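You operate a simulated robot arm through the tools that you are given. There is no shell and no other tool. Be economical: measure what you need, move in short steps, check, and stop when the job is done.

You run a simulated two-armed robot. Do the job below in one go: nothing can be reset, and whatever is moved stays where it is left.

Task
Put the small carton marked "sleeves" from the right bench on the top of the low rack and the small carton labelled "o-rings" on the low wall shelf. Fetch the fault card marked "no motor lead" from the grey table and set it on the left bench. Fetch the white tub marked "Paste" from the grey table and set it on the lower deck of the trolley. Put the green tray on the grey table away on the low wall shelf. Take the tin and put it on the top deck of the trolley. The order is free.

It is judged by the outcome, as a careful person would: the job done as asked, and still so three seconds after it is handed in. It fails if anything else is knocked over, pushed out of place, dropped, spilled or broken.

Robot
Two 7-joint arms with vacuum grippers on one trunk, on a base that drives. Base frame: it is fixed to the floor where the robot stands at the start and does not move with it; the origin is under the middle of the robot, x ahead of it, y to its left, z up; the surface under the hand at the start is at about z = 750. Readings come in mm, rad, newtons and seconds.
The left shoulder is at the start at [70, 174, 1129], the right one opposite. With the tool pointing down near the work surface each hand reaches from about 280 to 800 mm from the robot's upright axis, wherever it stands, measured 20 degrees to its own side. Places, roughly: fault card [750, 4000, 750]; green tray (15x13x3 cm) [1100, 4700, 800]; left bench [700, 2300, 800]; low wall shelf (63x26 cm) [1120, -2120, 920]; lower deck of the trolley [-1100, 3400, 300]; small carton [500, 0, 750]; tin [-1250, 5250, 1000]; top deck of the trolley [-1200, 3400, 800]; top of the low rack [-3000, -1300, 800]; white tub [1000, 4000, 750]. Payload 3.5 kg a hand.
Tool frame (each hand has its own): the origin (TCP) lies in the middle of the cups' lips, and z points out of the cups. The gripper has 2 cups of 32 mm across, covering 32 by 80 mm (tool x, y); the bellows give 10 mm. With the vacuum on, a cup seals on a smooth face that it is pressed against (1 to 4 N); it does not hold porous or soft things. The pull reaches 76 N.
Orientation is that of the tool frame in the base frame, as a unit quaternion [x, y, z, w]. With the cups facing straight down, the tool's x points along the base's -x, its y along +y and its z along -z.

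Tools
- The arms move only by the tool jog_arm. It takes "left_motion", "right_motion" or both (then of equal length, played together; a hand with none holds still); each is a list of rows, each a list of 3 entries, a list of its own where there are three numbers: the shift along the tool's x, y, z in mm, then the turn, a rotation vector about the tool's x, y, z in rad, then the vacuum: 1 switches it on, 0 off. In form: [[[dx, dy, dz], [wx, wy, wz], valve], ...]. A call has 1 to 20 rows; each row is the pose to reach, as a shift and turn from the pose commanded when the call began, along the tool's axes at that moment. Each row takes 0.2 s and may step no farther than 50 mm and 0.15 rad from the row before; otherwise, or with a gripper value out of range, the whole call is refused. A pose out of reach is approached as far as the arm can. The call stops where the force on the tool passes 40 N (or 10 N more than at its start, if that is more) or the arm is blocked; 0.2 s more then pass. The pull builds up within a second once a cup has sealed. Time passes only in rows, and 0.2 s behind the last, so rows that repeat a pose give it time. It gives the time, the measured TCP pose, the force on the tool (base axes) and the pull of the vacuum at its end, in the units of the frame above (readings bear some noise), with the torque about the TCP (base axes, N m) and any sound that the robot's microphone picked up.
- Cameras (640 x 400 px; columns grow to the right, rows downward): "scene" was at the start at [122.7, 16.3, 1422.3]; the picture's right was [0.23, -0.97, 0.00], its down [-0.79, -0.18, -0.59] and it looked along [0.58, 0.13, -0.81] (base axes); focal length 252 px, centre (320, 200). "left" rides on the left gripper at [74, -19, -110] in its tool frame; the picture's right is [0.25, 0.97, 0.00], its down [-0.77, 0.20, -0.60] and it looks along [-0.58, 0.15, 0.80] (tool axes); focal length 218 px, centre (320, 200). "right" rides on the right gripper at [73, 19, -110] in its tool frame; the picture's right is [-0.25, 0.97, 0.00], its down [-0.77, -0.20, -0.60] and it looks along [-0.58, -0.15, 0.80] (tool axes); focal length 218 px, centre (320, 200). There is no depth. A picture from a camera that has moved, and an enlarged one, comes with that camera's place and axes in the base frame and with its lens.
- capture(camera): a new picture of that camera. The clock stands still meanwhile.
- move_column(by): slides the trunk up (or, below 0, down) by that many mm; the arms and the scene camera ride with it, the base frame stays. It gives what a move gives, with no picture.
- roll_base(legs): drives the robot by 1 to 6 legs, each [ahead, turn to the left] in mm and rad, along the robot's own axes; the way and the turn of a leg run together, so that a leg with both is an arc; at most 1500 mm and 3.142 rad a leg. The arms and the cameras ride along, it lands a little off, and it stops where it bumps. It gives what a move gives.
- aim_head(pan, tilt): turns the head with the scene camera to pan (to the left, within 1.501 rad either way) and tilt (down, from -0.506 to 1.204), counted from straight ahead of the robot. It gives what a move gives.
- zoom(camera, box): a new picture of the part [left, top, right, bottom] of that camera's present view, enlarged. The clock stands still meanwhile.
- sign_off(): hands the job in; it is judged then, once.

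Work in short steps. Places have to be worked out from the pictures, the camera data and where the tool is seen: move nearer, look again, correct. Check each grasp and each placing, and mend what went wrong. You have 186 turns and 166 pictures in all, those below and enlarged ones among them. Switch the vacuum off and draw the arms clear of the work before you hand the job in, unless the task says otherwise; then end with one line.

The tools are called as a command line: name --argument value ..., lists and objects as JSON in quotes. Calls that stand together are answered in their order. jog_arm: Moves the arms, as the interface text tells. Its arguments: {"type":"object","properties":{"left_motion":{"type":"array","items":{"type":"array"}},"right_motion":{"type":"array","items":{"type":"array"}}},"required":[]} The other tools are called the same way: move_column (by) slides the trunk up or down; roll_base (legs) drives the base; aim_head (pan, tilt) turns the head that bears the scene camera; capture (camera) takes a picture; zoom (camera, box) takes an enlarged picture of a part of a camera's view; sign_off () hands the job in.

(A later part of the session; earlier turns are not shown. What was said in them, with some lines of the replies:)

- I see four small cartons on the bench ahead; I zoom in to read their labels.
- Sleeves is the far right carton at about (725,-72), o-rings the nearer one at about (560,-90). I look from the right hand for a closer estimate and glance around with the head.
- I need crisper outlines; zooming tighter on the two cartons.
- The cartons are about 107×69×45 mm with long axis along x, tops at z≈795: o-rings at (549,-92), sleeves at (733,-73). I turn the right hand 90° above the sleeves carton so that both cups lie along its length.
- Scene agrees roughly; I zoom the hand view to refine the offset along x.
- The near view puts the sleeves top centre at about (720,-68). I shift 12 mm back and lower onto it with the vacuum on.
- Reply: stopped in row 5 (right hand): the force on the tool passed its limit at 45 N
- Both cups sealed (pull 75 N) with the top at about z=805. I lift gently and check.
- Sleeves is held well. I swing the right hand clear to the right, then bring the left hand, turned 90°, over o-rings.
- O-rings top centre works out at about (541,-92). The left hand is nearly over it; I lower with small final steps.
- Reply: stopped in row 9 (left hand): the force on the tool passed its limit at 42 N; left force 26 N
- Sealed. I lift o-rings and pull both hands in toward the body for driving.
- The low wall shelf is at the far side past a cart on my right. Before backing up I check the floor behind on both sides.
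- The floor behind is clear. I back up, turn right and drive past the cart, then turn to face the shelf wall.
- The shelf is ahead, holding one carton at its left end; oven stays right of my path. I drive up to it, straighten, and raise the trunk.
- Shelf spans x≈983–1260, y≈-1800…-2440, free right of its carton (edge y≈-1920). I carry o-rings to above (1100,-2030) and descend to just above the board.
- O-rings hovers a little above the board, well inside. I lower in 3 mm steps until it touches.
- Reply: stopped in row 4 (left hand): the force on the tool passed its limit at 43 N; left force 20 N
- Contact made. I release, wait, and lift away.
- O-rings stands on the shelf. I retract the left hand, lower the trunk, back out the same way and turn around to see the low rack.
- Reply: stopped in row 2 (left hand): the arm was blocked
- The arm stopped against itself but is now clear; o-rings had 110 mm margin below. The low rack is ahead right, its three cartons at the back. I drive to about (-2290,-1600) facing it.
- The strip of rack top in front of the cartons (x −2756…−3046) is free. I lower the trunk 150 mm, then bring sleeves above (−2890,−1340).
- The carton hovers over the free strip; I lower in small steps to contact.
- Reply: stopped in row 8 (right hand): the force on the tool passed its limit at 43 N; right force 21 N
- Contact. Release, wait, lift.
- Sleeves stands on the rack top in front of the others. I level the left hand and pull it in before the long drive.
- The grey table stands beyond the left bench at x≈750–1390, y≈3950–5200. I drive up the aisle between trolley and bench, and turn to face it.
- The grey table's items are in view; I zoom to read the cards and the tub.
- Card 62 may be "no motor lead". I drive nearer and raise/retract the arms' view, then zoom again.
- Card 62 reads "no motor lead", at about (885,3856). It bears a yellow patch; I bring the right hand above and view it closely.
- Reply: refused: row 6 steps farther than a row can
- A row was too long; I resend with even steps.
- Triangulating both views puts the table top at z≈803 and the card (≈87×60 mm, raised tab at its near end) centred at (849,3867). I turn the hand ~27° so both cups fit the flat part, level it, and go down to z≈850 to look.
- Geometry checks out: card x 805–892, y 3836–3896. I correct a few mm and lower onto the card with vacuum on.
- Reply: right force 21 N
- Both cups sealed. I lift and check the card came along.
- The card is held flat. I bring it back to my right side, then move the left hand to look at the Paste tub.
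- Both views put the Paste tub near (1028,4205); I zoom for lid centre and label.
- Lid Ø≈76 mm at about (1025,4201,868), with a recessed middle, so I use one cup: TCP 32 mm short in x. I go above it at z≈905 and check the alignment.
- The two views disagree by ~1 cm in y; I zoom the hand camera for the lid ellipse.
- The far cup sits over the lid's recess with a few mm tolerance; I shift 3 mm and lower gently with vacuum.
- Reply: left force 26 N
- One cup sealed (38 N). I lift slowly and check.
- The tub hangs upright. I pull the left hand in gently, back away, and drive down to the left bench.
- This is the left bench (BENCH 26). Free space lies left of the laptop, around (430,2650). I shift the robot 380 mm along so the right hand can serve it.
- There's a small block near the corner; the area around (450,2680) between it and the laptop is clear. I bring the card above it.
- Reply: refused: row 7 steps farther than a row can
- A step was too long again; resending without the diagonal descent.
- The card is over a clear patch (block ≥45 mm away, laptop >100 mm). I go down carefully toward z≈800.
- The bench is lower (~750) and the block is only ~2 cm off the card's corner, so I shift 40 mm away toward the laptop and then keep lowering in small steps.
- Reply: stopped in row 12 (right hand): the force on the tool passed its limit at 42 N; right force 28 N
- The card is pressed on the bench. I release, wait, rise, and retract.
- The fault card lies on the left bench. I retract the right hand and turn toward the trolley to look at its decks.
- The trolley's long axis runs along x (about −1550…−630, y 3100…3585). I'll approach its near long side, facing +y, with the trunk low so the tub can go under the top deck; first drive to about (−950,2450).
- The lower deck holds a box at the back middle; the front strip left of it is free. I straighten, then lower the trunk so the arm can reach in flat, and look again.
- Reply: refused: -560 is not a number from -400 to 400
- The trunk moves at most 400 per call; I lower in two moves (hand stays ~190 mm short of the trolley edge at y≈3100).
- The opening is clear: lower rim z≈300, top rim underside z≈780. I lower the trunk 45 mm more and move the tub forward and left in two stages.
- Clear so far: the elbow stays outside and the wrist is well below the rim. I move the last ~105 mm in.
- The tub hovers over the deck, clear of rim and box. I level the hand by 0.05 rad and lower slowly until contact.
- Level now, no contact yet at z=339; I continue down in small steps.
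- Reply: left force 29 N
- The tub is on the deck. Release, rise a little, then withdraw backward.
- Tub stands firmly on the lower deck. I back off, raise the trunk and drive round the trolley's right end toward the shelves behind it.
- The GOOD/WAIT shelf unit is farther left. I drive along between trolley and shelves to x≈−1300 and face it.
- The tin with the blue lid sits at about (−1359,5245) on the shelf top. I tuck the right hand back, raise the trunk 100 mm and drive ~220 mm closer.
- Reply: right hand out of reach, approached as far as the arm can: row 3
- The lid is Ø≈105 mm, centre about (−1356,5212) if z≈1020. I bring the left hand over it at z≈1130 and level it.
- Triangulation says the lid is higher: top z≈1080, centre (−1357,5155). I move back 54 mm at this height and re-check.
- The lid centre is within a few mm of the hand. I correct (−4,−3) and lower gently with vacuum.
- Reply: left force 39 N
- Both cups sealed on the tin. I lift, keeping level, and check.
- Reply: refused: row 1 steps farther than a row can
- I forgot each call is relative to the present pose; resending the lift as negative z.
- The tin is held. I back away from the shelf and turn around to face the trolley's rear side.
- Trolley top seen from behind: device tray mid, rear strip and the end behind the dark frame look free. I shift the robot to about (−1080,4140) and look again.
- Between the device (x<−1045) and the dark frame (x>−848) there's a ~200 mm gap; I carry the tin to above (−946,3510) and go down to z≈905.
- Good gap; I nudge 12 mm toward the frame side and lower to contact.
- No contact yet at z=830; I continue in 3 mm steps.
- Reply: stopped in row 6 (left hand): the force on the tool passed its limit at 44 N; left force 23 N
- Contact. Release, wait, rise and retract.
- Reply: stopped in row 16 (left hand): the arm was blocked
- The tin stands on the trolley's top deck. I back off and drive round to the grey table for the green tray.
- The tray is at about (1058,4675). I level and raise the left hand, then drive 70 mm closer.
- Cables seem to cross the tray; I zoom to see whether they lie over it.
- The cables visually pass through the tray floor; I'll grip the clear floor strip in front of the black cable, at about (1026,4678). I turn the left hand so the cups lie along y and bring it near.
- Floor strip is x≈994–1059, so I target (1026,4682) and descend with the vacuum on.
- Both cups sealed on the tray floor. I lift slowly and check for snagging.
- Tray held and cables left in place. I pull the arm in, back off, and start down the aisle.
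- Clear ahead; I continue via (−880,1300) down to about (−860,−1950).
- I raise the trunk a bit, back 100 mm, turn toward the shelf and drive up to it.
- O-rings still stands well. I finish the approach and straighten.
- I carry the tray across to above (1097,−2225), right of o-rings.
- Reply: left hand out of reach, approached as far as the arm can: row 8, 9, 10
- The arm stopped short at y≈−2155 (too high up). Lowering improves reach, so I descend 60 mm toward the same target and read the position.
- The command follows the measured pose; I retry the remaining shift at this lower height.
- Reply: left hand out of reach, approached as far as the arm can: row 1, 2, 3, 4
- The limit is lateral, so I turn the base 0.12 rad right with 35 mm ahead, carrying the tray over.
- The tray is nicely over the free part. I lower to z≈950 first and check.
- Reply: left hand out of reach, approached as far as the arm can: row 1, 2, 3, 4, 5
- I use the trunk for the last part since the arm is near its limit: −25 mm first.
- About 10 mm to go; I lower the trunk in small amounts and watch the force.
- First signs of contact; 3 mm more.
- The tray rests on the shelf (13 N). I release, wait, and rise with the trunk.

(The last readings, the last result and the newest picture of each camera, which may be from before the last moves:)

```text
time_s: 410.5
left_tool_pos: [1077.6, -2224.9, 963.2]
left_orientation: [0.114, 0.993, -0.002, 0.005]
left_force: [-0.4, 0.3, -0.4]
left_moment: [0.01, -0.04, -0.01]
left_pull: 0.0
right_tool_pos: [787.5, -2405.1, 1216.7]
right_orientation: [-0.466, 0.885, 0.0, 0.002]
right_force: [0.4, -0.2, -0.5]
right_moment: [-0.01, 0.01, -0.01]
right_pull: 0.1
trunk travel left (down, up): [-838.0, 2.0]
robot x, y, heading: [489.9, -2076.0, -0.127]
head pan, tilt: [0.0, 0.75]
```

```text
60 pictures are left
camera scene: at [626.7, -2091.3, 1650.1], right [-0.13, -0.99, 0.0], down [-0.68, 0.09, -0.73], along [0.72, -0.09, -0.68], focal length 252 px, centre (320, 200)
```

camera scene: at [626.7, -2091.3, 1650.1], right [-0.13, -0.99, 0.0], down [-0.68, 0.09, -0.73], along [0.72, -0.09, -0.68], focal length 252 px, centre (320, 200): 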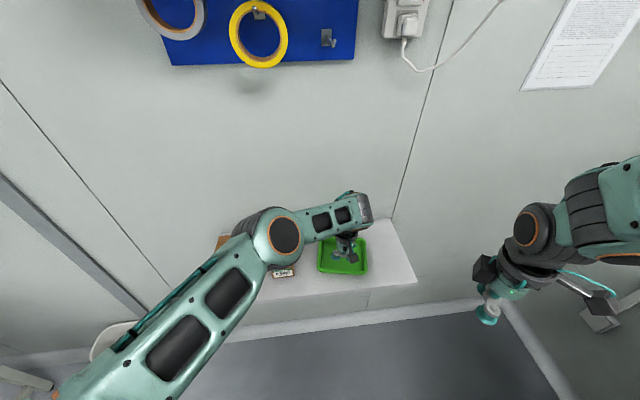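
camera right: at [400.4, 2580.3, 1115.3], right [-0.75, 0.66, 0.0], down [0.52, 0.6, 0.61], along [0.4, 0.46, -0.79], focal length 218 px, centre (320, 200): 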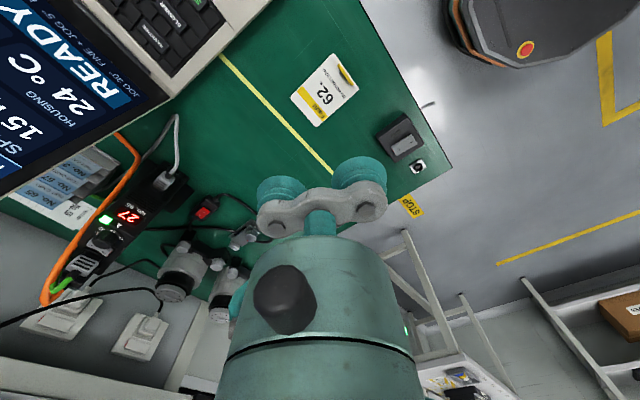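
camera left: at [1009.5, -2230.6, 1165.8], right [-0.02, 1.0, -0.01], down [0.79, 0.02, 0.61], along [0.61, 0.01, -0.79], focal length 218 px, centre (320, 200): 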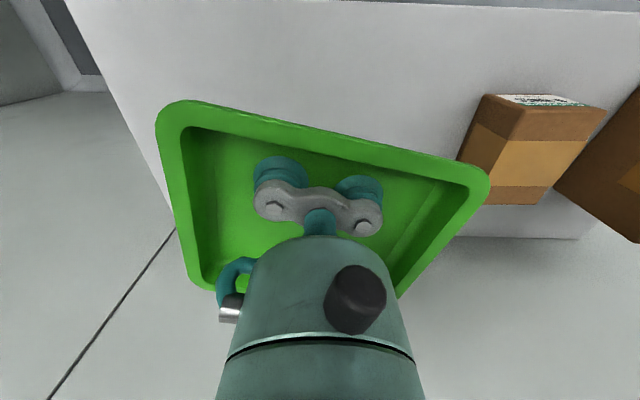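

Tray stays put. I lift the arm 100 mm more and then back the robot off.

jog_arm --left_motion '[[[0, 0, -25], [0, 0, 0], 0], [[0, 0, -50], [0, 0, 0], 0], [[0, 0, -75], [0, 0, 0], 0], [[0, 0, -100], [0, 0, 0], 0], [[0, 0, -100], [0, 0, 0], 0]]'

roll_base --legs '[[-500, 0]]'

capture --camera "scene"

```text
time_s: 411.7
left_tool_pos: [1078.8, -2223.2, 1066.5]
left_orientation: [0.114, 0.993, -0.003, 0.005]
left_force: [-0.2, -0.7, 0.3]
left_moment: [0.01, 0.0, 0.01]
left_pull: 0.0
right_tool_pos: [785.8, -2404.7, 1219.3]
right_orientation: [-0.466, 0.885, -0.001, 0.003]
right_force: [-0.8, 0.7, 0.6]
right_moment: [-0.01, 0.0, -0.02]
right_pull: 0.0
trunk travel left (down, up): [-838.0, 2.0]
robot x, y, heading: [491.6, -2071.8, -0.133]
head pan, tilt: [0.0, 0.75]
```

```text
time_s: 414.7
left_tool_pos: [577.7, -2160.9, 1065.9]
left_orientation: [0.117, 0.993, -0.003, 0.005]
left_force: [0.1, -0.2, -1.1]
left_moment: [-0.01, -0.01, -0.02]
left_pull: 0.1
right_tool_pos: [284.8, -2340.3, 1217.4]
right_orientation: [-0.463, 0.886, 0.0, 0.003]
right_force: [-0.2, 0.0, 0.8]
right_moment: [0.02, -0.03, 0.0]
right_pull: 0.0
trunk travel left (down, up): [-838.0, 2.0]
robot x, y, heading: [-4.9, -2005.4, -0.133]
head pan, tilt: [0.0, 0.75]
```

```text
59 pictures are left
camera scene: at [126.6, -2025.9, 1650.0], right [-0.13, -0.99, 0.0], down [-0.68, 0.09, -0.73], along [0.72, -0.1, -0.68], focal length 252 px, centre (320, 200)
```

scene: 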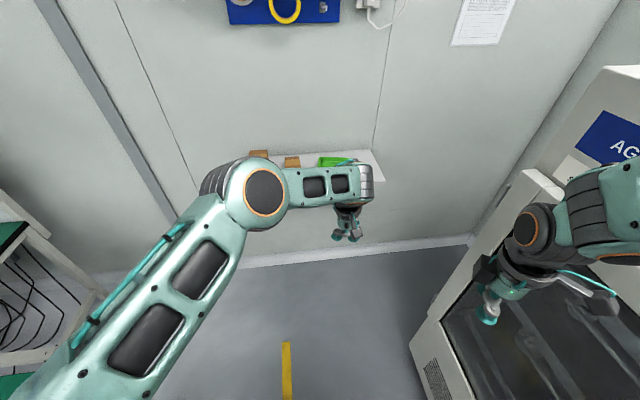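

All six are placed; a last look at the shelf before handing in.

zoom --camera "scene" --box '[220, 130, 400, 200]'

```text
3.56 times, centred on (310, 165) of scene
camera zoom: at [126.6, -2025.9, 1650.0], right [-0.13, -0.99, 0.0], down [-0.68, 0.09, -0.73], along [0.72, -0.1, -0.68], focal length 897 px, centre (356, 324)
```

zoom: 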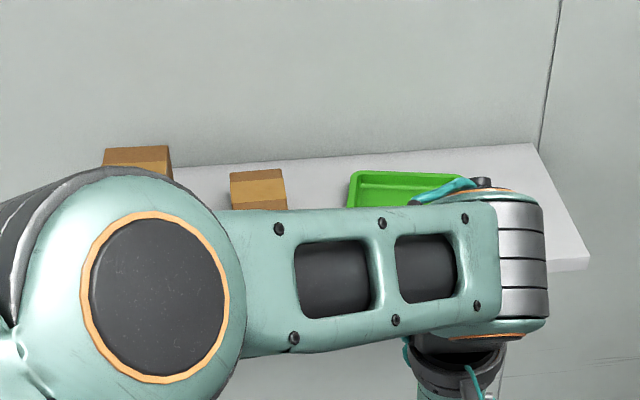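

Both cartons and the tray stand on the shelf, the vacuum is off and the arms are clear. I hand the job in.

sign_off

```text
The job is handed in.
```

All six items are in place and nothing was knocked over that I could see: sleeves on the low rack's top, o-rings and the green tray on the low wall shelf, the "no motor lead" card on the left bench, Paste on the trolley's lower deck and the tin on its top deck.
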